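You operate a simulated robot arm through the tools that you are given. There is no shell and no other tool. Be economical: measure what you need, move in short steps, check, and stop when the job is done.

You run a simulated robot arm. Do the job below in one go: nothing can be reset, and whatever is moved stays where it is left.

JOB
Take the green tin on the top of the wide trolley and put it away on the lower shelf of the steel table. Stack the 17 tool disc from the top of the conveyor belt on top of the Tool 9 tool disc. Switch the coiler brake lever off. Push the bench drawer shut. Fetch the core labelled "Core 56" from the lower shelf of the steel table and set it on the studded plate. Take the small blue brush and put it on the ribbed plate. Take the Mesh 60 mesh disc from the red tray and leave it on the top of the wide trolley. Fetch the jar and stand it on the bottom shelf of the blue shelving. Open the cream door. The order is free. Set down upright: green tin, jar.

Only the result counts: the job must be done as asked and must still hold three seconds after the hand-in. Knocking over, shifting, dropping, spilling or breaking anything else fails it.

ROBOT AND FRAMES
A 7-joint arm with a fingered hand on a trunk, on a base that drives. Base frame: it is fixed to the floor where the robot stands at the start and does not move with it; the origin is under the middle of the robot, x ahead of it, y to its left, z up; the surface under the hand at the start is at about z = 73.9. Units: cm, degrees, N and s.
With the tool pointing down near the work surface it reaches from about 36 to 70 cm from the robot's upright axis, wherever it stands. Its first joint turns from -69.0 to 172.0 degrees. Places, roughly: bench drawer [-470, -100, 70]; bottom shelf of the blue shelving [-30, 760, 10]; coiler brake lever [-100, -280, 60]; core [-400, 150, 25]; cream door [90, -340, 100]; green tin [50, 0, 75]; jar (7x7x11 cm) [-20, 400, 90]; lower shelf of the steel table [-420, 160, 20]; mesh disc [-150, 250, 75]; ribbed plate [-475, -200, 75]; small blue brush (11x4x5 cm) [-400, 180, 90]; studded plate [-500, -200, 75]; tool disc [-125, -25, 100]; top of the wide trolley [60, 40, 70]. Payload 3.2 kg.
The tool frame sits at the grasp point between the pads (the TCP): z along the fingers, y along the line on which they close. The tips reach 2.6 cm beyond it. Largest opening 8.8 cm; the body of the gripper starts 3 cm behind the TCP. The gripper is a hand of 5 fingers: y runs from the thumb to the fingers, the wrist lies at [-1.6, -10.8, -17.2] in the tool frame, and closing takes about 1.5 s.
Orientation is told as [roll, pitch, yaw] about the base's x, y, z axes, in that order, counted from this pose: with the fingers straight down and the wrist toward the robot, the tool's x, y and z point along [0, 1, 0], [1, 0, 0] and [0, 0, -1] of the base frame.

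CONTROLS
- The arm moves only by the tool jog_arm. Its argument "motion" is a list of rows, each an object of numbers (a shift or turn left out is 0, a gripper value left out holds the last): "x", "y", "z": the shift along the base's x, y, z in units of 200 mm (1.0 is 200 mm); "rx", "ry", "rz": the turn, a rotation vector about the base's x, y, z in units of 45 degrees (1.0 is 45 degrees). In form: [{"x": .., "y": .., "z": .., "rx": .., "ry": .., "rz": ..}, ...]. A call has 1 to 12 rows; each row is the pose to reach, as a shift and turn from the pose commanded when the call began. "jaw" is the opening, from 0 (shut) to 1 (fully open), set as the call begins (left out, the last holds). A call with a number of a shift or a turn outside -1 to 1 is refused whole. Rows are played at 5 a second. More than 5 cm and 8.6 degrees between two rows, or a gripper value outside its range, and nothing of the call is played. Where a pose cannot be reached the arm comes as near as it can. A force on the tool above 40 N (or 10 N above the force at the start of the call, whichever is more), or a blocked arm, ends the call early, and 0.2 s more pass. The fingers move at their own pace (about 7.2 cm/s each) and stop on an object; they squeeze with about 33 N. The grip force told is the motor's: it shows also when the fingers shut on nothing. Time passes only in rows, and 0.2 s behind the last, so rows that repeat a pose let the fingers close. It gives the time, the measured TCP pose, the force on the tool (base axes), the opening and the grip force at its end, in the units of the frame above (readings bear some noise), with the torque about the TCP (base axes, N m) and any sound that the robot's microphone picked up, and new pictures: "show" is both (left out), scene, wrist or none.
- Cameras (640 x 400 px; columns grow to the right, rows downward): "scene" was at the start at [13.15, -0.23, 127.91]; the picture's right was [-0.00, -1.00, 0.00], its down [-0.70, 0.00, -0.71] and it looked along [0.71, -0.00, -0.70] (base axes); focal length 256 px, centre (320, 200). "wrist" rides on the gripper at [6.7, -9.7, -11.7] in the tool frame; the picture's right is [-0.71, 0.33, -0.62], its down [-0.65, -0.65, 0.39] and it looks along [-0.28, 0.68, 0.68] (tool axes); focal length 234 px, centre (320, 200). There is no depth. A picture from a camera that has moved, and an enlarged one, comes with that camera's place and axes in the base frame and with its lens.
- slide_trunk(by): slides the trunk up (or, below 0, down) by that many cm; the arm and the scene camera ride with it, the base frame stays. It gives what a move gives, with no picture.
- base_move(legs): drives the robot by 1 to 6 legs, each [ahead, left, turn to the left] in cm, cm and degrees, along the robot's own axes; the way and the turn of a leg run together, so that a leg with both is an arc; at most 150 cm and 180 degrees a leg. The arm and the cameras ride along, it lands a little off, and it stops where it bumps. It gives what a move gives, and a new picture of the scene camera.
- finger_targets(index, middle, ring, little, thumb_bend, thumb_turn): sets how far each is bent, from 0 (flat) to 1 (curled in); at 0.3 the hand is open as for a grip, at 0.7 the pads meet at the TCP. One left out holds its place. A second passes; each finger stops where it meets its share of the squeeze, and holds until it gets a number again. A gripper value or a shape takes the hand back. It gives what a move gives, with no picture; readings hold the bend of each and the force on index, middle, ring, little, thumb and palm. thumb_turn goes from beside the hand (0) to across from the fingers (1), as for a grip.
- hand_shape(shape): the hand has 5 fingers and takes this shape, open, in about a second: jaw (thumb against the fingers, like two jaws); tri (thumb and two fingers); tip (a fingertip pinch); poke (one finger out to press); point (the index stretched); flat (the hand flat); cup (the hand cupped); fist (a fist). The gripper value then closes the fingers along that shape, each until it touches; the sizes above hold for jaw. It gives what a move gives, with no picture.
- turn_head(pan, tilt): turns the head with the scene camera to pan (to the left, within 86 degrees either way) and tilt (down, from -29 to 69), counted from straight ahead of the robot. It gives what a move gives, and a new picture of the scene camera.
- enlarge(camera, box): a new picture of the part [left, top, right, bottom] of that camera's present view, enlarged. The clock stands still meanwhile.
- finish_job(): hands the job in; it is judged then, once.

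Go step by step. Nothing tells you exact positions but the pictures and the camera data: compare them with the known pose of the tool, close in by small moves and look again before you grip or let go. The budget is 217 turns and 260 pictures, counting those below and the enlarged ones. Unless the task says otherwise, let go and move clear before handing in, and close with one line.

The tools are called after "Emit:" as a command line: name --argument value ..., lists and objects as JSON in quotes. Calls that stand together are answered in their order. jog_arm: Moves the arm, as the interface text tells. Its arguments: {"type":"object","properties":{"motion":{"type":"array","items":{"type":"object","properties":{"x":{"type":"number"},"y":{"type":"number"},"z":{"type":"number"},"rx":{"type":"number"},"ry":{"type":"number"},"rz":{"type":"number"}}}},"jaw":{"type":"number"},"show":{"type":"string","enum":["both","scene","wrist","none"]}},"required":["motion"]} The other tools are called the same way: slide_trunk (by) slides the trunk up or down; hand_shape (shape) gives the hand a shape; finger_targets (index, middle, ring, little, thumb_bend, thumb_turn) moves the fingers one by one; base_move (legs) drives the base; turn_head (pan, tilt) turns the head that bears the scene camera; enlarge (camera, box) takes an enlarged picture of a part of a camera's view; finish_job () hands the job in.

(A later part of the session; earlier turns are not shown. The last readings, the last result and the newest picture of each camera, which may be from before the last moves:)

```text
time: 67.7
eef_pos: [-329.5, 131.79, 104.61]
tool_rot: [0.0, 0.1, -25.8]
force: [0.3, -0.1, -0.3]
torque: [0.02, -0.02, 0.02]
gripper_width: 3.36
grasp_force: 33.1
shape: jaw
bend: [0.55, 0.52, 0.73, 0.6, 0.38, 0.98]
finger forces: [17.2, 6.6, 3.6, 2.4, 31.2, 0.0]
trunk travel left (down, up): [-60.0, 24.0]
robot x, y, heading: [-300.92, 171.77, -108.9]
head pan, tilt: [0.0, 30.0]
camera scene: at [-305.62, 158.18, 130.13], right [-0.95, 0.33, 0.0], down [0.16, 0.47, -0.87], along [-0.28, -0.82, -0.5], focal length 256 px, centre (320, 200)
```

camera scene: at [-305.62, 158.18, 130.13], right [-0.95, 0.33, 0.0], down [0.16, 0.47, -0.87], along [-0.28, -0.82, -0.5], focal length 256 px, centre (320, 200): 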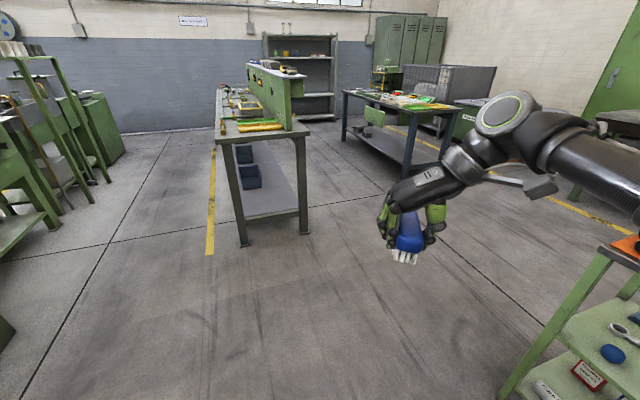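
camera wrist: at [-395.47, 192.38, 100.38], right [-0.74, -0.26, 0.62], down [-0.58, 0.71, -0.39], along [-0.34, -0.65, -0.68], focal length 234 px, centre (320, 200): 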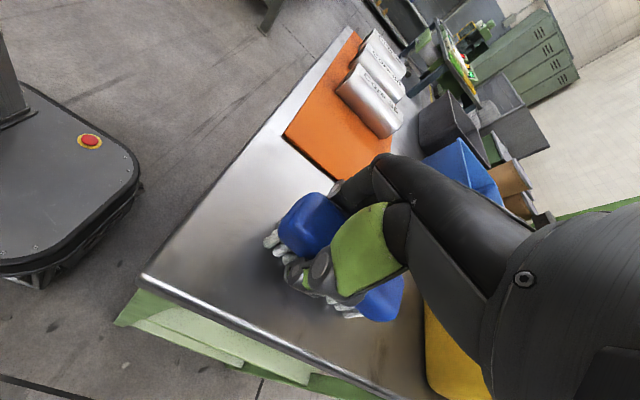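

The blue-legged bench front runs along x≈-470..-487 from y -70 to -232, with an aisle before it. I drive to about [-405, -30] and look.

Emit:
base_move --legs '[[0, 0, -9], [115, 0, 0], [110, 0, 28]]'

Emit:
turn_head --pan -20 --tilt 25

Emit:
enlarge --camera "scene" --box '[200, 80, 520, 280]'

```text
time: 79.4
eef_pos: [-396.02, -81.95, 104.64]
tool_rot: [0.0, 0.0, -7.2]
force: [0.2, -0.1, -1.8]
torque: [0.01, 0.0, -0.02]
gripper_width: 3.33
grasp_force: 32.9
shape: jaw
bend: [0.55, 0.52, 0.73, 0.6, 0.38, 0.98]
finger forces: [17.2, 6.6, 3.7, 2.3, 31.2, 0.1]
trunk travel left (down, up): [-60.0, 24.0]
robot x, y, heading: [-382.17, -34.63, -90.3]
head pan, tilt: [0.0, 30.0]
camera scene: at [-381.88, -49.3, 130.13], right [-1.0, 0.01, 0.0], down [0.0, 0.5, -0.87], along [-0.01, -0.87, -0.5], focal length 256 px, centre (320, 200)
```

scene: 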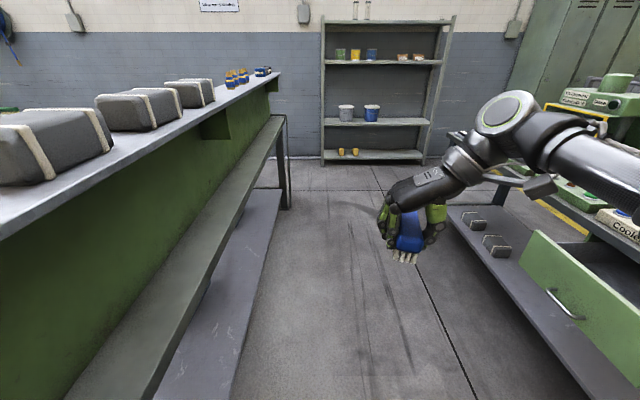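

```text
time: 80.2
eef_pos: [-395.93, -81.96, 104.76]
tool_rot: [0.0, 0.1, -7.2]
force: [-0.2, -1.1, -0.4]
torque: [0.0, 0.01, -0.03]
gripper_width: 3.35
grasp_force: 33.3
shape: jaw
bend: [0.55, 0.52, 0.73, 0.6, 0.38, 0.98]
finger forces: [17.3, 6.6, 3.8, 2.2, 31.3, 0.0]
trunk travel left (down, up): [-60.0, 24.0]
robot x, y, heading: [-381.96, -35.08, -90.4]
head pan, tilt: [-20.0, 25.0]
camera scene: at [-385.02, -48.87, 130.93], right [-0.94, 0.35, 0.0], down [0.15, 0.4, -0.91], along [-0.31, -0.85, -0.42], focal length 256 px, centre (320, 200)
```

scene: 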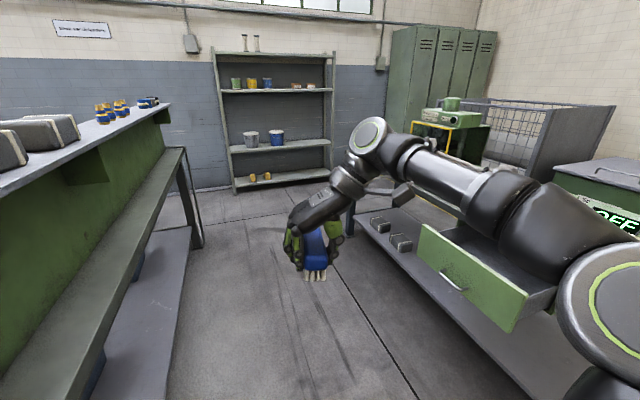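

```text
2.00 times, centred on (360, 180) of scene
camera zoom: at [-385.02, -48.87, 130.93], right [-0.94, 0.35, 0.0], down [0.15, 0.4, -0.91], along [-0.31, -0.85, -0.42], focal length 511 px, centre (240, 240)
```

zoom: 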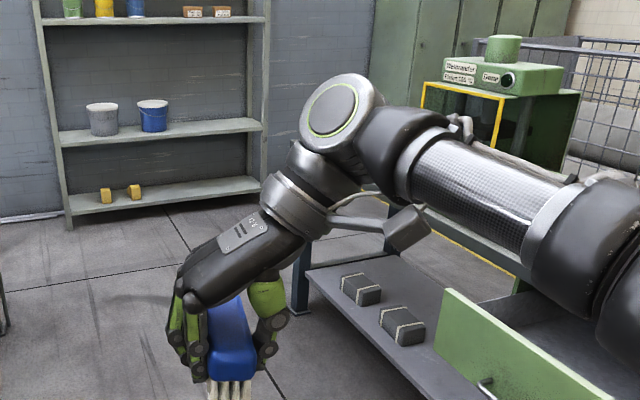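

The drawer is open, front at about x≈-453. I turn toward -x here, clear of the bench, to look over its top.

Emit:
base_move --legs '[[-15, 0, 0], [0, 0, -90]]'

Emit:
turn_head --pan 50 --tilt 25

Emit:
enlarge --camera "scene" --box '[200, 80, 520, 280]'

```text
time: 85.4
eef_pos: [-428.62, -5.75, 104.65]
tool_rot: [0.0, 0.0, -97.1]
force: [0.3, -0.2, -0.5]
torque: [-0.03, -0.01, 0.0]
gripper_width: 3.35
grasp_force: 32.5
shape: jaw
bend: [0.55, 0.52, 0.73, 0.6, 0.38, 0.98]
finger forces: [17.4, 6.7, 3.6, 2.2, 31.0, 0.1]
trunk travel left (down, up): [-60.0, 24.0]
robot x, y, heading: [-381.48, -19.85, 179.7]
head pan, tilt: [-20.0, 25.0]
camera scene: at [-395.33, -16.9, 130.93], right [0.35, 0.94, 0.0], down [0.4, -0.15, -0.91], along [-0.85, 0.31, -0.42], focal length 256 px, centre (320, 200)
```

scene: 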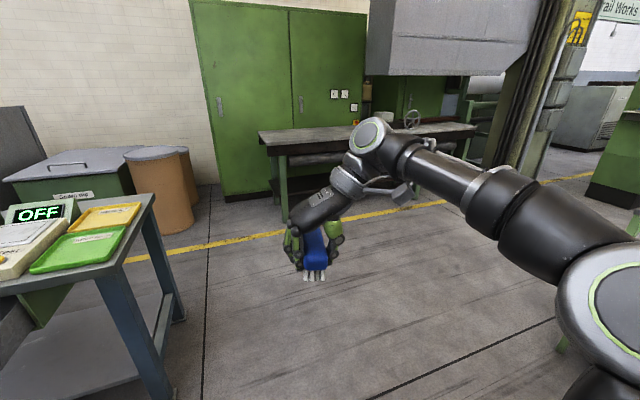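

```text
time: 86.8
eef_pos: [-428.73, -5.76, 104.8]
tool_rot: [0.0, 0.0, -97.1]
force: [-0.5, -0.6, -0.4]
torque: [-0.03, -0.01, 0.0]
gripper_width: 3.36
grasp_force: 33.3
shape: jaw
bend: [0.55, 0.52, 0.73, 0.6, 0.38, 0.98]
finger forces: [17.4, 6.7, 3.6, 2.2, 31.1, 0.0]
trunk travel left (down, up): [-60.0, 24.0]
robot x, y, heading: [-381.38, -20.03, 179.9]
head pan, tilt: [50.0, 25.0]
camera scene: at [-392.66, -27.13, 130.93], right [-0.76, 0.65, 0.0], down [0.27, 0.32, -0.91], along [-0.59, -0.69, -0.42], focal length 256 px, centre (320, 200)
```

scene: 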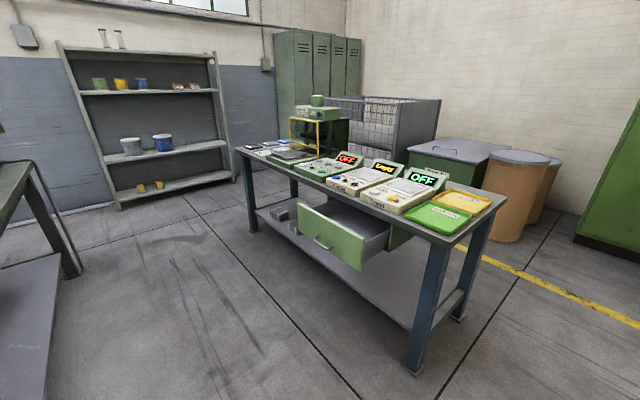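

```text
2.00 times, centred on (360, 180) of scene
camera zoom: at [-392.66, -27.13, 130.93], right [-0.76, 0.65, 0.0], down [0.27, 0.32, -0.91], along [-0.59, -0.69, -0.42], focal length 511 px, centre (240, 240)
```

zoom: 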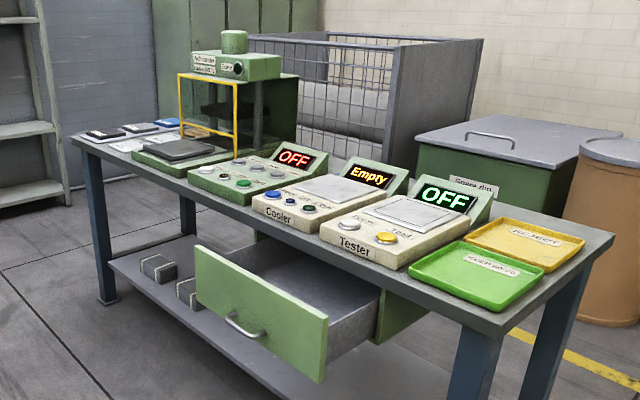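

I see scales-like units and small plates toward the bench's far end. I drive along the aisle to y≈-195 and face the bench.

Emit:
base_move --legs '[[0, 0, 90], [150, 0, 0], [22, 0, 0], [0, 0, -90]]'

Emit:
turn_head --pan 0 --tilt 35

Emit:
enlarge --camera "scene" --box '[160, 100, 480, 300]'

```text
time: 103.2
eef_pos: [-427.51, -178.24, 104.68]
tool_rot: [0.0, 0.1, -95.8]
force: [0.8, 0.1, -0.4]
torque: [-0.02, -0.02, -0.02]
gripper_width: 3.32
grasp_force: 33.2
shape: jaw
bend: [0.55, 0.52, 0.73, 0.61, 0.38, 0.98]
finger forces: [17.6, 6.8, 3.7, 2.0, 30.9, 0.0]
trunk travel left (down, up): [-60.0, 24.0]
robot x, y, heading: [-380.35, -191.59, -179.2]
head pan, tilt: [50.0, 25.0]
camera scene: at [-391.02, -198.74, 130.93], right [-0.78, 0.63, 0.0], down [0.27, 0.33, -0.91], along [-0.57, -0.7, -0.42], focal length 256 px, centre (320, 200)
```

scene: 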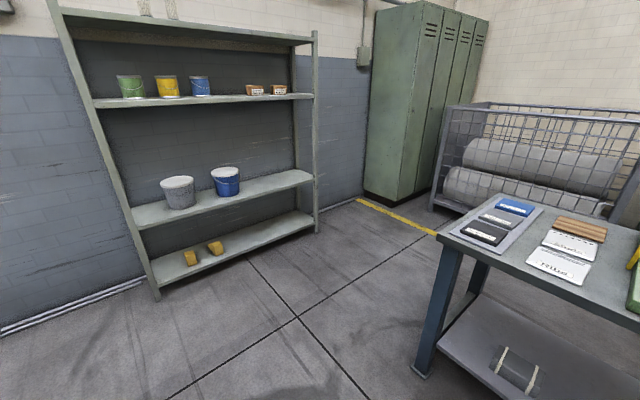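

```text
time: 104.4
eef_pos: [-427.61, -178.31, 104.64]
tool_rot: [0.0, 0.0, -95.8]
force: [-0.3, 0.4, -1.2]
torque: [0.01, 0.01, -0.05]
gripper_width: 3.3
grasp_force: 33.0
shape: jaw
bend: [0.55, 0.52, 0.73, 0.61, 0.38, 0.98]
finger forces: [17.7, 6.8, 3.6, 2.1, 30.9, 0.0]
trunk travel left (down, up): [-60.0, 24.0]
robot x, y, heading: [-380.58, -191.12, -179.1]
head pan, tilt: [0.0, 35.0]
camera scene: at [-394.03, -191.75, 129.36], right [-0.02, 1.0, 0.0], down [0.57, 0.01, -0.82], along [-0.82, -0.02, -0.57], focal length 256 px, centre (320, 200)
```

scene: 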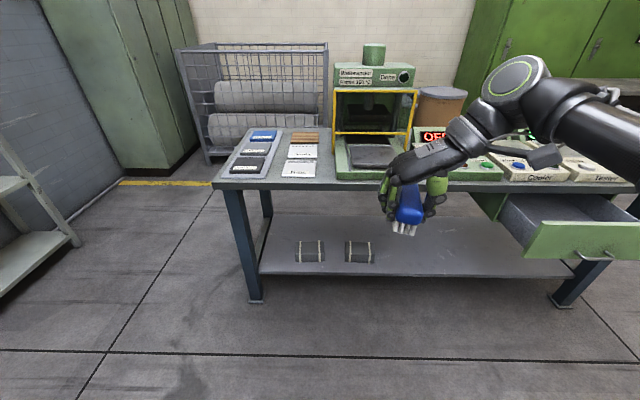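

```text
2.00 times, centred on (320, 200) of scene
camera zoom: at [-394.03, -191.75, 129.36], right [-0.02, 1.0, 0.0], down [0.57, 0.01, -0.82], along [-0.82, -0.02, -0.57], focal length 511 px, centre (320, 200)
```

zoom: 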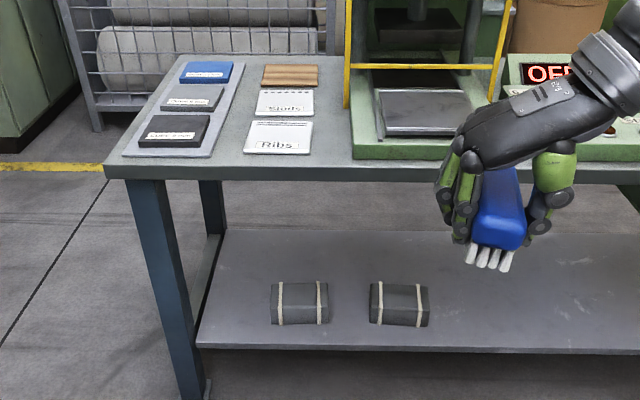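

I see the labelled plates "Ribs" (near) and "Studs" behind it. I drive closer and turn the hand back so that its wrist faces the robot.

Emit:
base_move --legs '[[22, 0, 0]]'

Emit:
jog_arm --motion '[{"rz": -0.18}, {"rz": -0.36}, {"rz": -0.54}, {"rz": -0.72}, {"rz": -0.9}, {"rz": -0.94}]' --show "none"

Emit:
jog_arm --motion '[{"rz": -0.18, "y": -0.2}, {"rz": -0.36, "y": -0.4}, {"rz": -0.54, "y": -0.6}, {"rz": -0.72, "y": -0.8}, {"rz": -0.9, "y": -1.0}, {"rz": -0.94, "y": -1.0}]' --show "both"

```text
time: 106.0
eef_pos: [-449.49, -178.54, 104.68]
tool_rot: [0.0, 0.0, -95.8]
force: [0.2, 1.4, -0.5]
torque: [-0.01, -0.06, -0.04]
gripper_width: 3.3
grasp_force: 32.8
shape: jaw
bend: [0.55, 0.52, 0.73, 0.61, 0.38, 0.98]
finger forces: [17.7, 6.8, 3.6, 1.9, 30.9, 0.1]
trunk travel left (down, up): [-60.0, 24.0]
robot x, y, heading: [-401.91, -191.8, -179.3]
head pan, tilt: [0.0, 35.0]
camera scene: at [-416.03, -192.11, 129.35], right [-0.02, 1.0, 0.0], down [0.57, 0.01, -0.82], along [-0.82, -0.01, -0.57], focal length 256 px, centre (320, 200)
```

scene: 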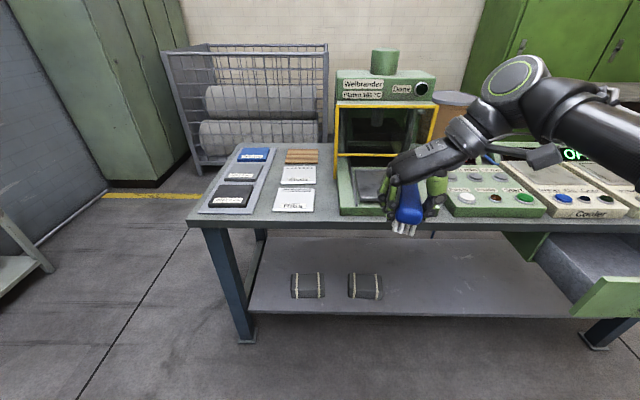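

```text
time: 107.5
eef_pos: [-449.34, -178.54, 104.62]
tool_rot: [0.0, -0.2, -138.2]
force: [-0.1, 0.6, -0.3]
torque: [-0.05, 0.0, 0.04]
gripper_width: 3.31
grasp_force: 32.9
shape: jaw
bend: [0.55, 0.52, 0.73, 0.61, 0.38, 0.98]
finger forces: [17.6, 6.9, 3.7, 2.0, 30.9, 0.1]
trunk travel left (down, up): [-60.0, 24.0]
robot x, y, heading: [-402.28, -191.86, -178.8]
head pan, tilt: [0.0, 35.0]
```

```text
time: 108.8
eef_pos: [-449.32, -198.54, 104.72]
tool_rot: [0.1, 0.0, 179.3]
force: [-0.1, 0.0, 0.7]
torque: [-0.06, -0.01, 0.01]
gripper_width: 3.33
grasp_force: 32.7
shape: jaw
bend: [0.55, 0.52, 0.73, 0.61, 0.38, 0.98]
finger forces: [17.6, 7.0, 3.5, 1.9, 31.0, 0.0]
trunk travel left (down, up): [-60.0, 24.0]
robot x, y, heading: [-401.95, -191.87, -178.9]
head pan, tilt: [0.0, 35.0]
camera scene: at [-415.96, -191.97, 129.35], right [-0.02, 1.0, 0.0], down [0.57, 0.01, -0.82], along [-0.82, -0.01, -0.57], focal length 256 px, centre (320, 200)
camera wrist: at [-439.62, -205.27, 116.43], right [-0.32, 0.71, 0.62], down [0.66, 0.64, -0.39], along [-0.68, 0.28, -0.68], focal length 234 px, centre (320, 200)
```

scene: 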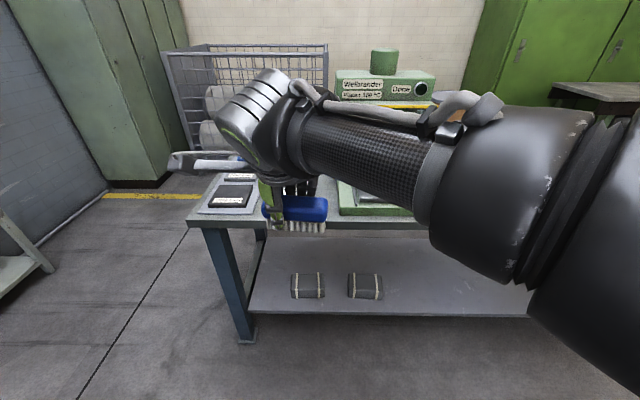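
wrist: 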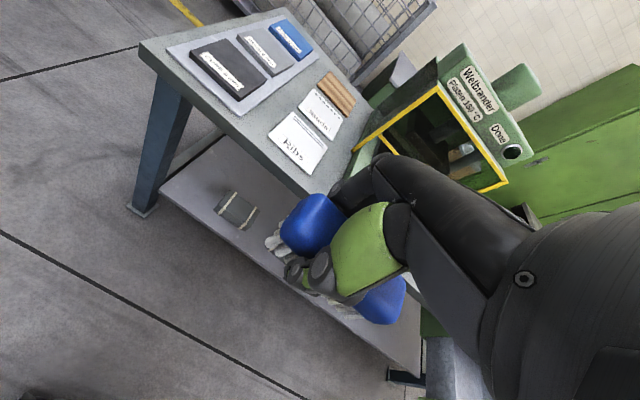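

Triangulating gives the Ribs plate centre ≈[-488, -202, 79.7]. I drive forward and bring the brush over it.

Emit:
base_move --legs '[[20, 0, 0]]'

Emit:
jog_arm --motion '[{"x": -0.23, "y": -0.05}, {"x": -0.46, "y": -0.1}, {"x": -0.69, "y": -0.15}, {"x": -0.92, "y": -0.17}, {"x": -0.92, "y": -0.17, "z": -0.2}, {"x": -0.92, "y": -0.17, "z": -0.4}, {"x": -0.92, "y": -0.17, "z": -0.6}]' --show "both"

```text
time: 110.5
eef_pos: [-469.37, -198.99, 104.62]
tool_rot: [0.0, -0.1, 179.7]
force: [-0.4, -0.4, -2.1]
torque: [-0.04, -0.01, 0.04]
gripper_width: 3.33
grasp_force: 32.6
shape: jaw
bend: [0.55, 0.52, 0.73, 0.61, 0.38, 0.98]
finger forces: [17.7, 6.9, 3.6, 1.9, 31.0, 0.1]
trunk travel left (down, up): [-60.0, 24.0]
robot x, y, heading: [-422.17, -191.6, -178.7]
head pan, tilt: [0.0, 35.0]
camera scene: at [-436.06, -192.5, 129.35], right [-0.02, 1.0, 0.0], down [0.57, 0.01, -0.82], along [-0.82, -0.02, -0.57], focal length 256 px, centre (320, 200)
```

scene: 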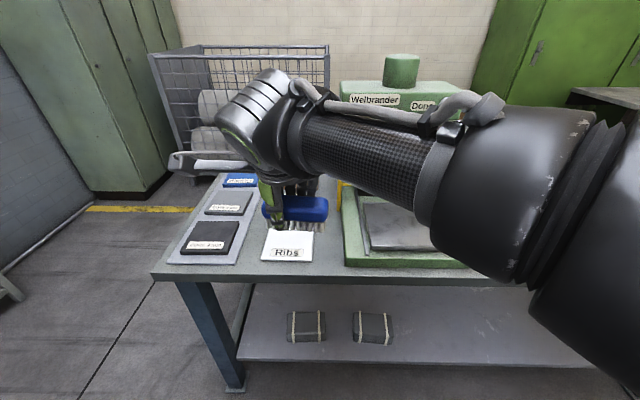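

```text
time: 112.0
eef_pos: [-487.36, -202.16, 96.59]
tool_rot: [0.0, 0.0, 179.7]
force: [-0.3, -0.8, -1.6]
torque: [-0.03, 0.01, 0.0]
gripper_width: 3.32
grasp_force: 32.8
shape: jaw
bend: [0.55, 0.52, 0.73, 0.61, 0.38, 0.98]
finger forces: [17.5, 7.4, 3.5, 1.7, 30.7, 0.0]
out of reach, approached as far as the arm can: row 4, 5, 6, 7
trunk travel left (down, up): [-60.0, 24.0]
robot x, y, heading: [-422.09, -191.87, -178.8]
head pan, tilt: [0.0, 35.0]
camera scene: at [-435.95, -192.51, 129.36], right [-0.02, 1.0, 0.0], down [0.57, 0.01, -0.82], along [-0.82, -0.02, -0.57], focal length 256 px, centre (320, 200)
camera wrist: at [-477.58, -208.98, 108.25], right [-0.33, 0.71, 0.62], down [0.66, 0.65, -0.39], along [-0.68, 0.28, -0.68], focal length 234 px, centre (320, 200)
```

scene: 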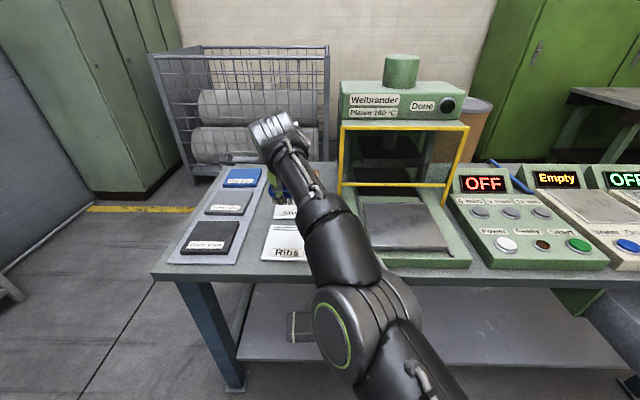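
wrist: 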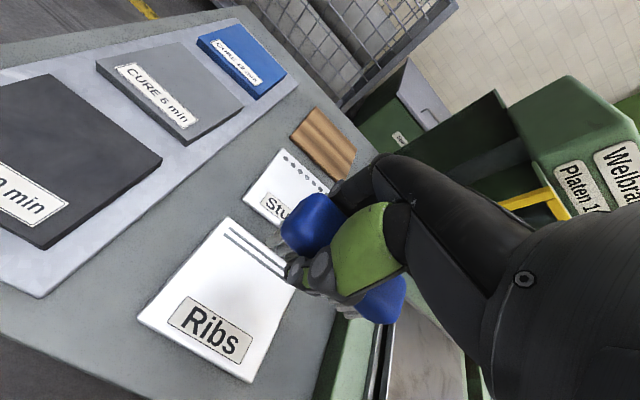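

The plate's centre refines to [-486, -201.4]. Reach is short, so I move the base 7 cm closer and then bring the hand back over the plate, lower.

Emit:
base_move --legs '[[7, 0, 0]]'

Emit:
jog_arm --motion '[{"x": 0.2}, {"x": 0.4}, {"x": 0.4}]' --show "wrist"

```text
time: 113.1
eef_pos: [-494.42, -202.36, 96.5]
tool_rot: [0.0, 0.1, 179.7]
force: [-0.2, 0.7, -1.7]
torque: [-0.03, 0.0, 0.0]
gripper_width: 3.31
grasp_force: 33.0
shape: jaw
bend: [0.55, 0.52, 0.73, 0.61, 0.38, 0.98]
finger forces: [17.7, 7.3, 3.6, 1.7, 30.7, 0.0]
trunk travel left (down, up): [-60.0, 24.0]
robot x, y, heading: [-429.24, -192.27, -178.7]
head pan, tilt: [0.0, 35.0]
camera scene: at [-443.12, -192.64, 129.34], right [-0.02, 1.0, 0.0], down [0.57, 0.01, -0.82], along [-0.82, -0.02, -0.57], focal length 256 px, centre (320, 200)
```

scene: 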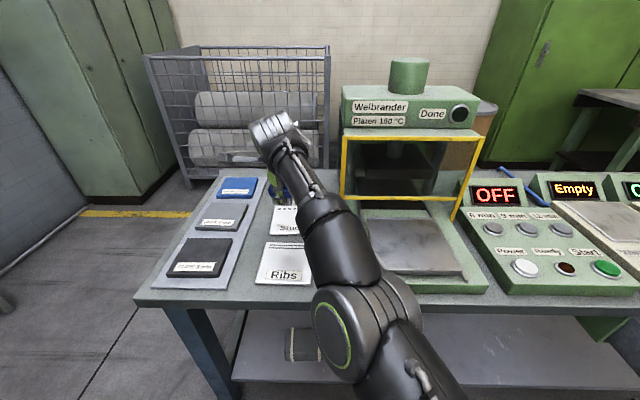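

```text
time: 113.9
eef_pos: [-494.46, -202.29, 96.55]
tool_rot: [0.0, 0.0, 179.7]
force: [0.6, 0.3, -1.8]
torque: [-0.05, 0.01, -0.01]
gripper_width: 3.31
grasp_force: 32.7
shape: jaw
bend: [0.55, 0.52, 0.73, 0.61, 0.38, 0.98]
finger forces: [17.6, 7.4, 3.5, 1.7, 30.6, 0.0]
out of reach, approached as far as the arm can: row 1, 2, 3
trunk travel left (down, up): [-60.0, 24.0]
robot x, y, heading: [-429.22, -192.06, -178.7]
head pan, tilt: [0.0, 35.0]
camera wrist: at [-484.61, -209.11, 108.26], right [-0.33, 0.71, 0.62], down [0.66, 0.65, -0.39], along [-0.68, 0.28, -0.68], focal length 234 px, centre (320, 200)
```

wrist: 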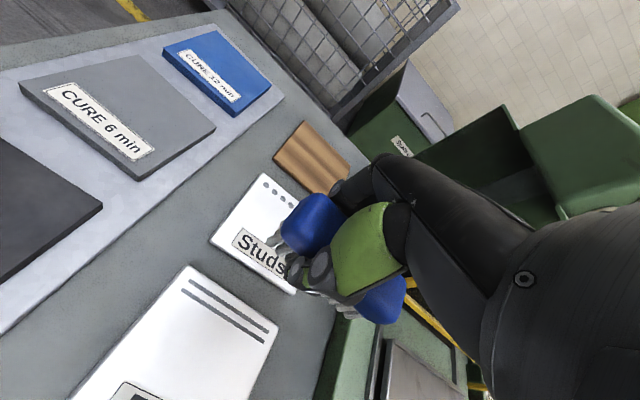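

The arm seems stuck in an awkward posture; I back it out along +x and up.

Emit:
jog_arm --motion '[{"x": 0.2, "z": 0.15}, {"x": 0.4, "z": 0.3}, {"x": 0.6, "z": 0.4}, {"x": 0.8, "z": 0.4}]' --show "scene"

```text
time: 115.1
eef_pos: [-488.51, -200.07, 106.41]
tool_rot: [0.4, 5.2, 177.5]
force: [-0.1, 0.4, -0.8]
torque: [-0.01, 0.0, -0.01]
gripper_width: 3.34
grasp_force: 32.5
shape: jaw
bend: [0.55, 0.52, 0.73, 0.61, 0.38, 0.98]
finger forces: [17.7, 7.6, 3.7, 1.6, 30.5, 0.0]
out of reach, approached as far as the arm can: row 1, 2, 3, 4
trunk travel left (down, up): [-60.0, 24.0]
robot x, y, heading: [-429.58, -192.35, -178.8]
head pan, tilt: [0.0, 35.0]
stopped in row 4: the arm was blocked; the commanded pose is now the measured one
camera scene: at [-443.05, -192.61, 129.35], right [-0.02, 1.0, 0.0], down [0.57, 0.01, -0.82], along [-0.82, -0.02, -0.57], focal length 256 px, centre (320, 200)
```

scene: 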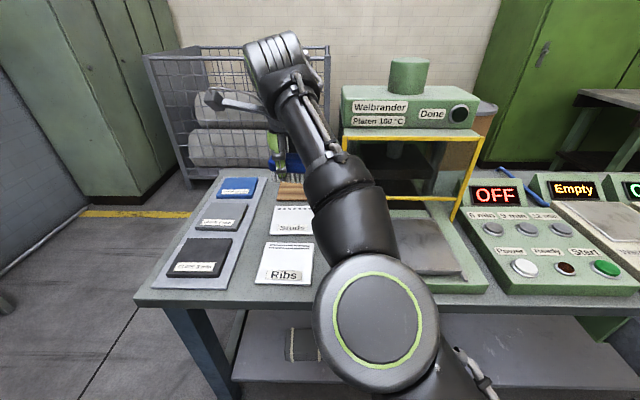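

The elbow has swung across; I try moving the hand right and back to free it.

Emit:
jog_arm --motion '[{"y": 0.15, "z": 0.1}, {"y": 0.3, "x": 0.1, "z": 0.2}, {"y": 0.5, "x": 0.25, "z": 0.3}, {"y": 0.7, "x": 0.4, "z": 0.3}, {"y": 0.9, "x": 0.6, "z": 0.3}]' --show "scene"

```text
refused: row 3 steps farther than a row can; nothing moved
```

Emit:
jog_arm --motion '[{"y": 0.15, "z": 0.1}, {"y": 0.3, "x": 0.1, "z": 0.2}, {"y": 0.45, "x": 0.2, "z": 0.3}, {"y": 0.6, "x": 0.35, "z": 0.3}, {"y": 0.75, "x": 0.5, "z": 0.3}]' --show "scene"

```text
time: 116.3
eef_pos: [-484.03, -187.21, 117.99]
tool_rot: [0.1, 5.0, 177.9]
force: [0.2, 0.3, -0.4]
torque: [0.0, 0.04, 0.02]
gripper_width: 3.27
grasp_force: 32.9
shape: jaw
bend: [0.55, 0.52, 0.73, 0.61, 0.38, 0.98]
finger forces: [17.7, 7.6, 3.7, 1.5, 30.5, 0.0]
out of reach, approached as far as the arm can: row 2, 3, 4, 5
trunk travel left (down, up): [-60.0, 24.0]
robot x, y, heading: [-429.55, -192.34, -179.0]
head pan, tilt: [0.0, 35.0]
camera scene: at [-442.91, -192.52, 129.36], right [-0.02, 1.0, 0.0], down [0.57, 0.01, -0.82], along [-0.82, -0.02, -0.57], focal length 256 px, centre (320, 200)
```

scene: 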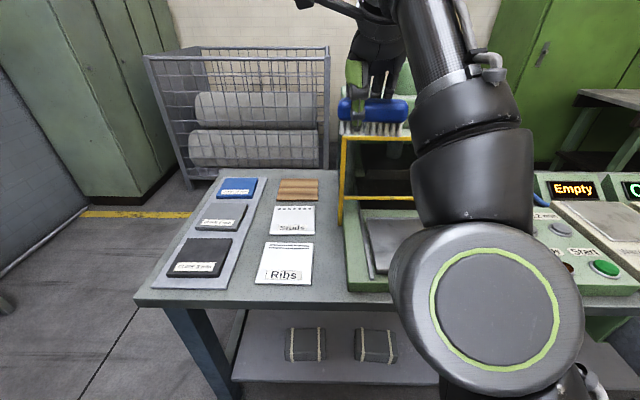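

Emit:
jog_arm --motion '[{"x": 0.2}, {"x": 0.35, "y": 0.1}, {"x": 0.5, "y": 0.25}, {"x": 0.6, "y": 0.4}, {"x": 0.6, "y": 0.6}, {"x": 0.6, "y": 0.8}]' --show "scene"

```text
time: 117.7
eef_pos: [-477.46, -169.86, 123.78]
tool_rot: [0.3, 5.2, 177.9]
force: [-0.3, 1.2, -0.8]
torque: [-0.05, -0.03, 0.01]
gripper_width: 3.32
grasp_force: 33.2
shape: jaw
bend: [0.55, 0.52, 0.73, 0.61, 0.38, 0.98]
finger forces: [17.6, 7.7, 3.6, 1.7, 30.4, 0.0]
out of reach, approached as far as the arm can: row 1, 2, 3, 4, 5, 6
trunk travel left (down, up): [-60.0, 24.0]
robot x, y, heading: [-429.27, -191.99, -178.7]
head pan, tilt: [0.0, 35.0]
camera scene: at [-443.01, -192.37, 129.35], right [-0.02, 1.0, 0.0], down [0.57, 0.01, -0.82], along [-0.82, -0.02, -0.57], focal length 256 px, centre (320, 200)
```

scene: 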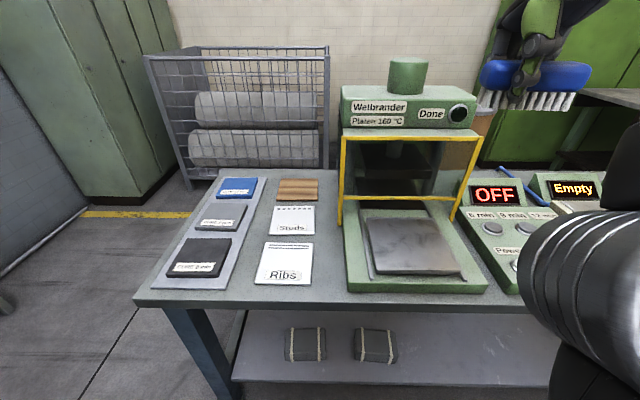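

The view is clear again. The arm works best with targets about 10 cm to its right, so I back off, reset the arm posture, and re-approach from further left.

Emit:
base_move --legs '[[-35, 0, 0], [0, 22, 0]]'

Emit:
jog_arm --motion '[{"z": -0.1}, {"z": -0.2, "x": 0.1}, {"z": -0.3, "x": 0.2}, {"z": -0.4, "x": 0.2}, {"z": -0.5, "x": 0.2}]' --show "scene"

```text
time: 121.2
eef_pos: [-442.16, -191.25, 123.93]
tool_rot: [0.3, 5.1, 177.5]
force: [0.9, -0.1, -1.3]
torque: [0.0, 0.02, 0.01]
gripper_width: 3.28
grasp_force: 33.1
shape: jaw
bend: [0.55, 0.52, 0.73, 0.61, 0.38, 0.98]
finger forces: [17.6, 7.6, 3.5, 1.5, 30.4, 0.0]
trunk travel left (down, up): [-60.0, 24.0]
robot x, y, heading: [-394.07, -213.64, -179.2]
head pan, tilt: [0.0, 35.0]
camera scene: at [-407.95, -213.93, 129.35], right [-0.01, 1.0, 0.0], down [0.57, 0.01, -0.82], along [-0.82, -0.01, -0.57], focal length 256 px, centre (320, 200)
```

scene: 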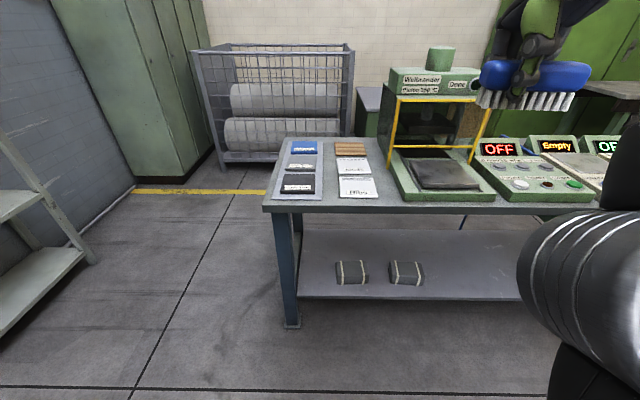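

```text
time: 122.4
eef_pos: [-444.34, -189.3, 122.07]
tool_rot: [0.2, 5.3, 177.6]
force: [0.1, 1.2, -1.4]
torque: [-0.05, -0.07, 0.05]
gripper_width: 3.29
grasp_force: 33.2
shape: jaw
bend: [0.55, 0.52, 0.73, 0.61, 0.38, 0.98]
finger forces: [17.6, 7.9, 3.7, 1.4, 30.5, 0.1]
out of reach, approached as far as the arm can: row 1, 2, 3, 4, 5
trunk travel left (down, up): [-60.0, 24.0]
robot x, y, heading: [-394.5, -213.7, -179.4]
head pan, tilt: [0.0, 35.0]
camera scene: at [-408.11, -213.79, 129.34], right [-0.01, 1.0, 0.0], down [0.57, 0.01, -0.82], along [-0.82, -0.01, -0.57], focal length 256 px, centre (320, 200)
```

scene: 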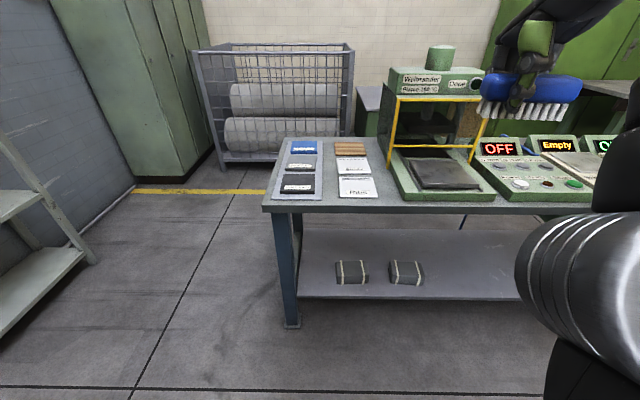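

Emit:
jog_arm --motion '[{"rz": 0.18}, {"rz": 0.36}, {"rz": 0.54}, {"rz": 0.72}, {"rz": 0.9}]' --show "none"

Emit:
jog_arm --motion '[{"z": -0.2}, {"z": -0.4}, {"z": -0.6}, {"z": -0.8}]' --show "scene"

```text
time: 123.6
eef_pos: [-441.88, -190.91, 120.47]
tool_rot: [0.3, 5.0, -141.7]
force: [0.0, 0.4, -0.2]
torque: [-0.1, 0.0, 0.04]
gripper_width: 3.31
grasp_force: 33.1
shape: jaw
bend: [0.55, 0.52, 0.73, 0.61, 0.38, 0.98]
finger forces: [17.7, 7.7, 3.6, 1.6, 30.5, 0.0]
out of reach, approached as far as the arm can: row 1, 2, 3, 4, 5
trunk travel left (down, up): [-60.0, 24.0]
robot x, y, heading: [-394.11, -213.47, -179.2]
head pan, tilt: [0.0, 35.0]
```

```text
time: 124.6
eef_pos: [-450.28, -187.86, 110.09]
tool_rot: [0.4, 5.2, -142.0]
force: [-0.8, 0.3, -2.1]
torque: [-0.03, 0.01, 0.06]
gripper_width: 3.29
grasp_force: 33.2
shape: jaw
bend: [0.55, 0.52, 0.73, 0.61, 0.38, 0.98]
finger forces: [17.7, 7.7, 3.7, 1.5, 30.4, 0.0]
out of reach, approached as far as the arm can: row 1, 2, 3, 4
trunk travel left (down, up): [-60.0, 24.0]
robot x, y, heading: [-394.21, -213.9, -179.1]
head pan, tilt: [0.0, 35.0]
camera scene: at [-408.15, -213.77, 129.33], right [-0.01, 1.0, 0.0], down [0.58, 0.01, -0.82], along [-0.82, -0.01, -0.58], focal length 256 px, centre (320, 200)
```

scene: 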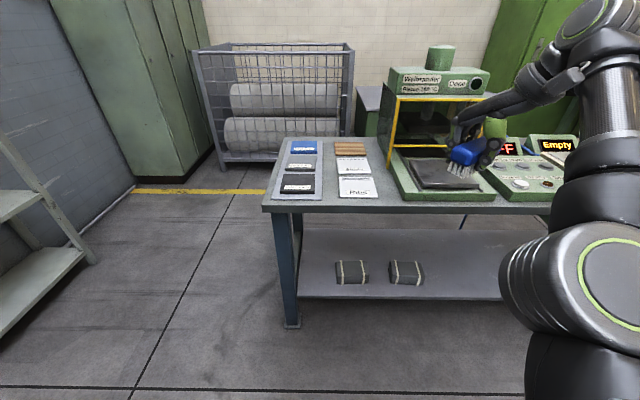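

Emit:
jog_arm --motion '[{"x": 0.2, "y": 0.1}, {"x": 0.4, "y": 0.2}, {"x": 0.6, "y": 0.3}, {"x": 0.8, "y": 0.4}]' --show "scene"

```text
time: 125.6
eef_pos: [-441.01, -176.84, 113.05]
tool_rot: [0.3, 5.1, -141.9]
force: [0.1, 0.7, -1.3]
torque: [-0.06, 0.02, 0.01]
gripper_width: 3.29
grasp_force: 33.4
shape: jaw
bend: [0.55, 0.52, 0.73, 0.61, 0.38, 0.98]
finger forces: [17.7, 7.8, 3.7, 1.5, 30.6, 0.0]
out of reach, approached as far as the arm can: row 1, 2, 3, 4
trunk travel left (down, up): [-60.0, 24.0]
robot x, y, heading: [-394.18, -213.28, -179.2]
head pan, tilt: [0.0, 35.0]
camera scene: at [-407.95, -213.81, 129.35], right [-0.01, 1.0, 0.0], down [0.57, 0.01, -0.82], along [-0.82, -0.01, -0.57], focal length 256 px, centre (320, 200)
```

scene: 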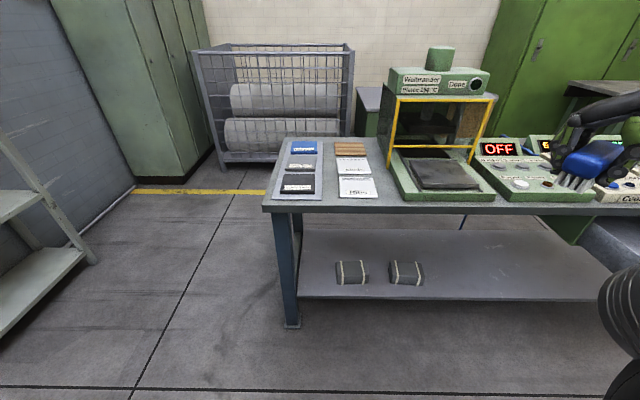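

Emit:
jog_arm --motion '[{"rz": -0.18}, {"rz": -0.36}, {"rz": -0.54}, {"rz": -0.72}, {"rz": -0.9}]' --show "none"

Emit:
jog_arm --motion '[{"x": 0.2}, {"x": 0.4}, {"x": 0.6, "z": -0.1}, {"x": 0.6, "z": -0.2}]' --show "scene"

```text
time: 126.8
eef_pos: [-442.21, -172.96, 115.31]
tool_rot: [0.2, 5.2, -177.7]
force: [-0.6, -0.3, -1.2]
torque: [0.0, -0.01, -0.02]
gripper_width: 3.28
grasp_force: 33.1
shape: jaw
bend: [0.55, 0.52, 0.73, 0.61, 0.38, 0.98]
finger forces: [17.8, 7.8, 3.7, 1.5, 30.5, 0.1]
out of reach, approached as far as the arm can: row 1, 2, 3, 4, 5
trunk travel left (down, up): [-60.0, 24.0]
robot x, y, heading: [-394.27, -213.69, -179.2]
head pan, tilt: [0.0, 35.0]
```

```text
time: 127.8
eef_pos: [-433.87, -168.32, 117.76]
tool_rot: [0.2, 5.4, -177.4]
force: [-0.1, 0.3, -1.0]
torque: [-0.01, -0.01, -0.02]
gripper_width: 3.3
grasp_force: 33.0
shape: jaw
bend: [0.55, 0.52, 0.73, 0.61, 0.39, 0.98]
finger forces: [17.7, 7.8, 3.6, 1.5, 30.5, 0.0]
out of reach, approached as far as the arm can: row 1, 2, 3, 4
trunk travel left (down, up): [-60.0, 24.0]
robot x, y, heading: [-394.17, -213.3, -179.2]
head pan, tilt: [0.0, 35.0]
camera scene: at [-407.94, -213.9, 129.36], right [-0.01, 1.0, 0.0], down [0.57, 0.01, -0.82], along [-0.82, -0.01, -0.57], focal length 256 px, centre (320, 200)
```

scene: 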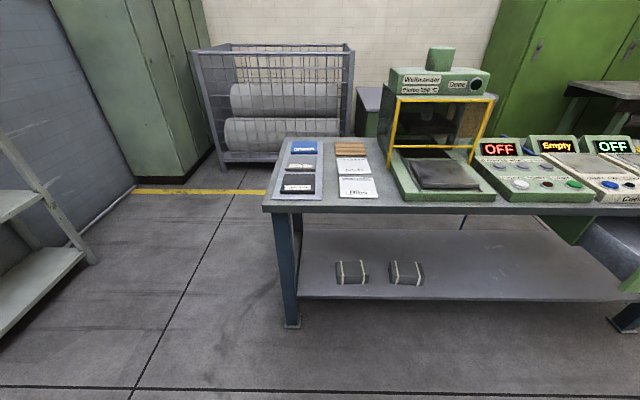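

Emit:
jog_arm --motion '[{"z": -0.2}, {"z": -0.4}, {"z": -0.6}, {"z": -0.8}, {"z": -1.0}, {"z": -1.0}]' --show "none"

Emit:
jog_arm --motion '[{"x": 0.1, "y": -0.2}, {"x": 0.1, "y": -0.4}, {"x": 0.1, "y": -0.6}, {"x": 0.1, "y": -0.8}]' --show "scene"

```text
time: 129.2
eef_pos: [-440.24, -159.77, 102.32]
tool_rot: [0.3, 5.2, -177.4]
force: [0.6, 0.0, -0.7]
torque: [-0.04, 0.08, -0.01]
gripper_width: 3.29
grasp_force: 32.5
shape: jaw
bend: [0.55, 0.53, 0.73, 0.61, 0.39, 0.98]
finger forces: [17.7, 7.9, 3.7, 1.6, 30.1, 0.0]
out of reach, approached as far as the arm can: row 1, 2, 3, 4, 5, 6
trunk travel left (down, up): [-60.0, 24.0]
robot x, y, heading: [-393.68, -213.64, -179.2]
head pan, tilt: [0.0, 35.0]
```

```text
time: 130.2
eef_pos: [-445.6, -169.39, 108.76]
tool_rot: [0.2, 5.3, -177.5]
force: [-0.3, -1.1, -0.5]
torque: [-0.01, -0.01, -0.03]
gripper_width: 3.32
grasp_force: 32.9
shape: jaw
bend: [0.55, 0.53, 0.73, 0.61, 0.39, 0.98]
finger forces: [17.7, 7.8, 3.7, 1.6, 30.0, 0.0]
out of reach, approached as far as the arm can: row 1, 2, 3, 4
trunk travel left (down, up): [-60.0, 24.0]
robot x, y, heading: [-393.61, -213.51, -179.7]
head pan, tilt: [0.0, 35.0]
camera scene: at [-408.04, -214.15, 129.34], right [-0.01, 1.0, 0.0], down [0.57, 0.01, -0.82], along [-0.82, -0.01, -0.57], focal length 256 px, centre (320, 200)
```

scene: 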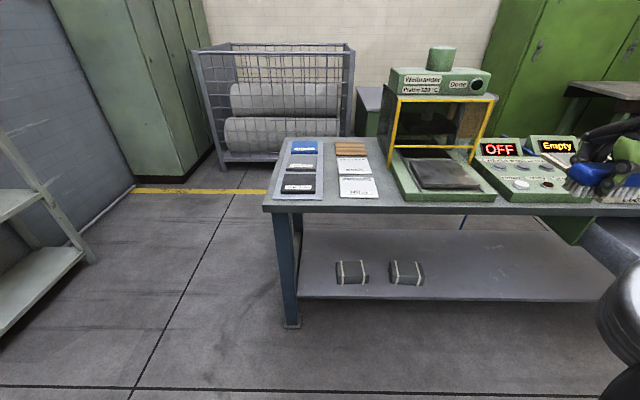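

I look at the arm's own posture to understand the limit.

Emit:
turn_head --pan -50 --tilt 35

```text
time: 131.4
eef_pos: [-445.44, -169.05, 108.49]
tool_rot: [0.3, 5.4, -177.5]
force: [-0.2, 0.3, -1.0]
torque: [-0.01, -0.01, 0.0]
gripper_width: 3.29
grasp_force: 32.7
shape: jaw
bend: [0.55, 0.53, 0.73, 0.61, 0.39, 0.98]
finger forces: [17.7, 7.8, 3.7, 1.6, 30.0, 0.0]
trunk travel left (down, up): [-60.0, 24.0]
robot x, y, heading: [-393.75, -213.18, -179.3]
head pan, tilt: [-50.0, 35.0]
camera scene: at [-404.91, -207.08, 129.35], right [0.76, 0.65, 0.0], down [0.38, -0.43, -0.82], along [-0.54, 0.62, -0.57], focal length 256 px, centre (320, 200)
```

scene: 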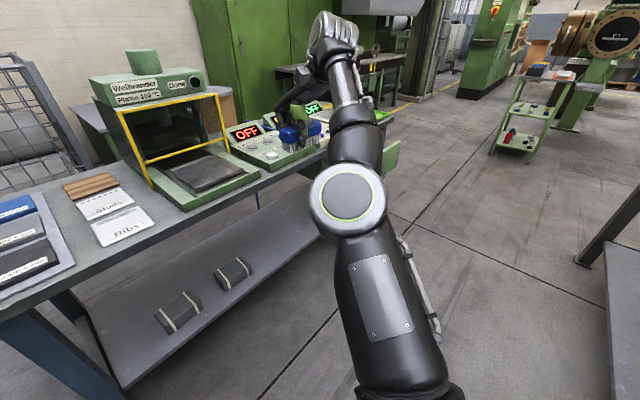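

The elbow seems to have flipped through its straight pose. I turn the robot so the arm points along the free aisle, then stretch and refold it.

Emit:
base_move --legs '[[-8, 0, 0], [0, 0, -55]]'

Emit:
jog_arm --motion '[{"y": 0.15}, {"y": 0.3}, {"y": 0.45}, {"y": 0.6}, {"y": 0.75}, {"y": 0.9}]' --show "scene"

```text
time: 134.9
eef_pos: [-379.54, -145.83, 108.61]
tool_rot: [0.2, 5.3, 127.6]
force: [0.9, -0.7, -1.8]
torque: [-0.03, 0.0, 0.01]
gripper_width: 3.28
grasp_force: 33.4
shape: jaw
bend: [0.55, 0.53, 0.73, 0.61, 0.39, 0.98]
finger forces: [17.6, 7.8, 3.7, 1.3, 29.7, 0.0]
trunk travel left (down, up): [-60.0, 24.0]
robot x, y, heading: [-386.4, -213.08, 125.8]
head pan, tilt: [-50.0, 35.0]
camera scene: at [-387.01, -200.97, 129.35], right [0.97, -0.24, 0.0], down [-0.14, -0.56, -0.82], along [0.2, 0.79, -0.57], focal length 256 px, centre (320, 200)
```

scene: 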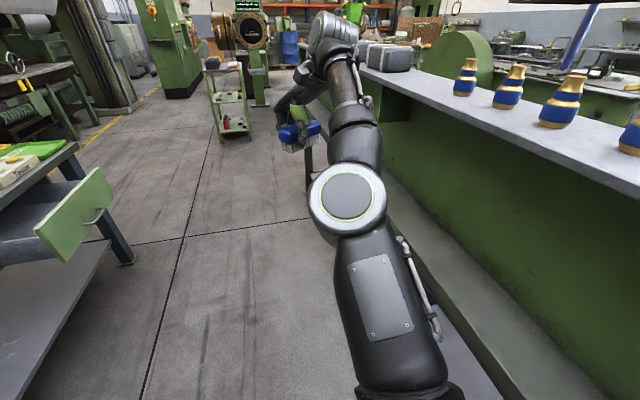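

```text
time: 136.3
eef_pos: [-381.81, -143.51, 105.46]
tool_rot: [0.3, 5.3, 127.6]
force: [0.0, -0.7, 0.0]
torque: [0.0, 0.04, 0.06]
gripper_width: 3.29
grasp_force: 32.9
shape: jaw
bend: [0.55, 0.53, 0.73, 0.61, 0.39, 0.98]
finger forces: [17.7, 7.6, 3.9, 1.5, 29.6, 0.1]
out of reach, approached as far as the arm can: row 1, 2, 3, 4, 5, 6
trunk travel left (down, up): [-60.0, 24.0]
robot x, y, heading: [-386.47, -213.46, 125.9]
head pan, tilt: [-50.0, 35.0]
camera scene: at [-387.04, -200.96, 129.35], right [0.97, -0.24, 0.0], down [-0.14, -0.56, -0.82], along [0.2, 0.79, -0.57], focal length 256 px, centre (320, 200)
```

scene: 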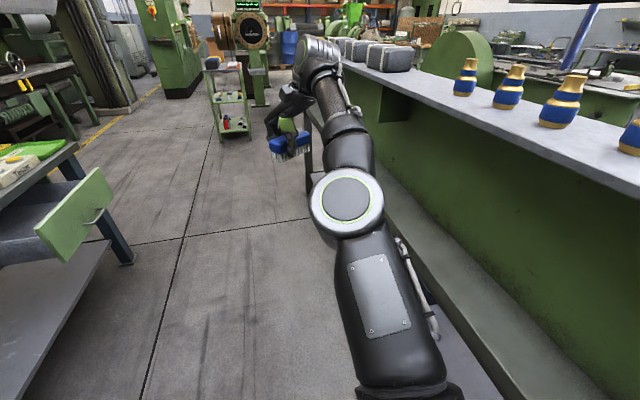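

Emit:
jog_arm --motion '[{"x": -0.15, "rx": -0.11, "ry": -0.09}, {"x": -0.3, "rx": -0.22, "ry": -0.18}, {"x": -0.45, "rx": -0.33, "ry": -0.27}, {"x": -0.6, "rx": -0.44, "ry": -0.36}]' --show "scene"

```text
time: 137.3
eef_pos: [-389.55, -150.76, 102.66]
tool_rot: [-0.9, 27.6, 126.7]
force: [-0.2, -0.4, 0.0]
torque: [0.02, 0.06, -0.04]
gripper_width: 3.27
grasp_force: 32.7
shape: jaw
bend: [0.55, 0.53, 0.73, 0.61, 0.39, 0.98]
finger forces: [17.9, 7.6, 3.8, 1.5, 29.4, 0.1]
out of reach, approached as far as the arm can: row 1, 2, 3, 4
trunk travel left (down, up): [-60.0, 24.0]
robot x, y, heading: [-386.33, -213.68, 126.1]
head pan, tilt: [-50.0, 35.0]
camera scene: at [-386.94, -201.16, 129.38], right [0.97, -0.24, 0.0], down [-0.14, -0.56, -0.82], along [0.2, 0.8, -0.57], focal length 256 px, centre (320, 200)
```

scene: 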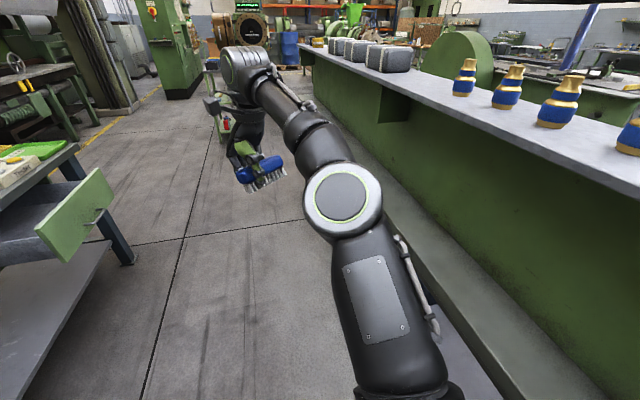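

That helped: the elbow is folding again. I continue the same way.

Emit:
jog_arm --motion '[{"x": -0.15, "y": -0.05}, {"x": -0.3, "y": -0.1}, {"x": -0.45, "y": -0.2}, {"x": -0.6, "y": -0.3}, {"x": -0.75, "y": -0.4}, {"x": -0.9, "y": -0.5}]' --show "scene"

```text
time: 138.7
eef_pos: [-407.71, -160.65, 102.42]
tool_rot: [-0.8, 27.6, 126.7]
force: [-0.1, -0.8, -0.9]
torque: [0.05, 0.06, 0.0]
gripper_width: 3.28
grasp_force: 33.1
shape: jaw
bend: [0.55, 0.53, 0.73, 0.61, 0.39, 0.98]
finger forces: [18.0, 7.5, 3.8, 1.4, 29.4, 0.1]
trunk travel left (down, up): [-60.0, 24.0]
robot x, y, heading: [-386.26, -213.09, 125.8]
head pan, tilt: [-50.0, 35.0]
camera scene: at [-387.16, -201.05, 129.36], right [0.97, -0.24, 0.0], down [-0.14, -0.56, -0.82], along [0.2, 0.79, -0.57], focal length 256 px, centre (320, 200)
```

scene: 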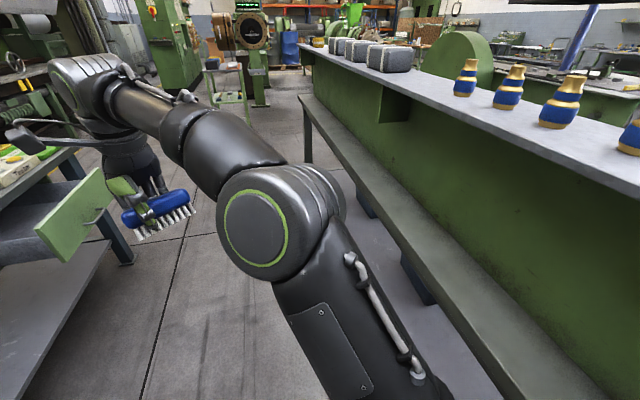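

Reachable again. I level the hand.

Emit:
jog_arm --motion '[{"rx": 0.12, "ry": 0.092}, {"rx": 0.24, "ry": 0.184}, {"rx": 0.36, "ry": 0.276}, {"rx": 0.49, "ry": 0.37}]' --show "scene"

```text
time: 139.7
eef_pos: [-407.72, -160.59, 102.43]
tool_rot: [-0.6, -0.2, 126.9]
force: [-0.3, -0.3, -1.2]
torque: [-0.01, 0.03, 0.0]
gripper_width: 3.26
grasp_force: 33.2
shape: jaw
bend: [0.55, 0.53, 0.73, 0.61, 0.39, 0.98]
finger forces: [18.0, 7.3, 3.7, 1.5, 29.4, 0.1]
trunk travel left (down, up): [-60.0, 24.0]
robot x, y, heading: [-385.96, -213.39, 125.8]
head pan, tilt: [-50.0, 35.0]
camera scene: at [-387.0, -201.05, 129.36], right [0.97, -0.24, 0.0], down [-0.14, -0.56, -0.82], along [0.2, 0.79, -0.57], focal length 256 px, centre (320, 200)
```

scene: 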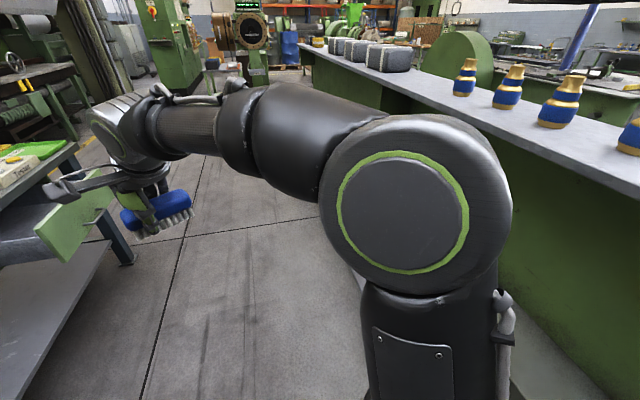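

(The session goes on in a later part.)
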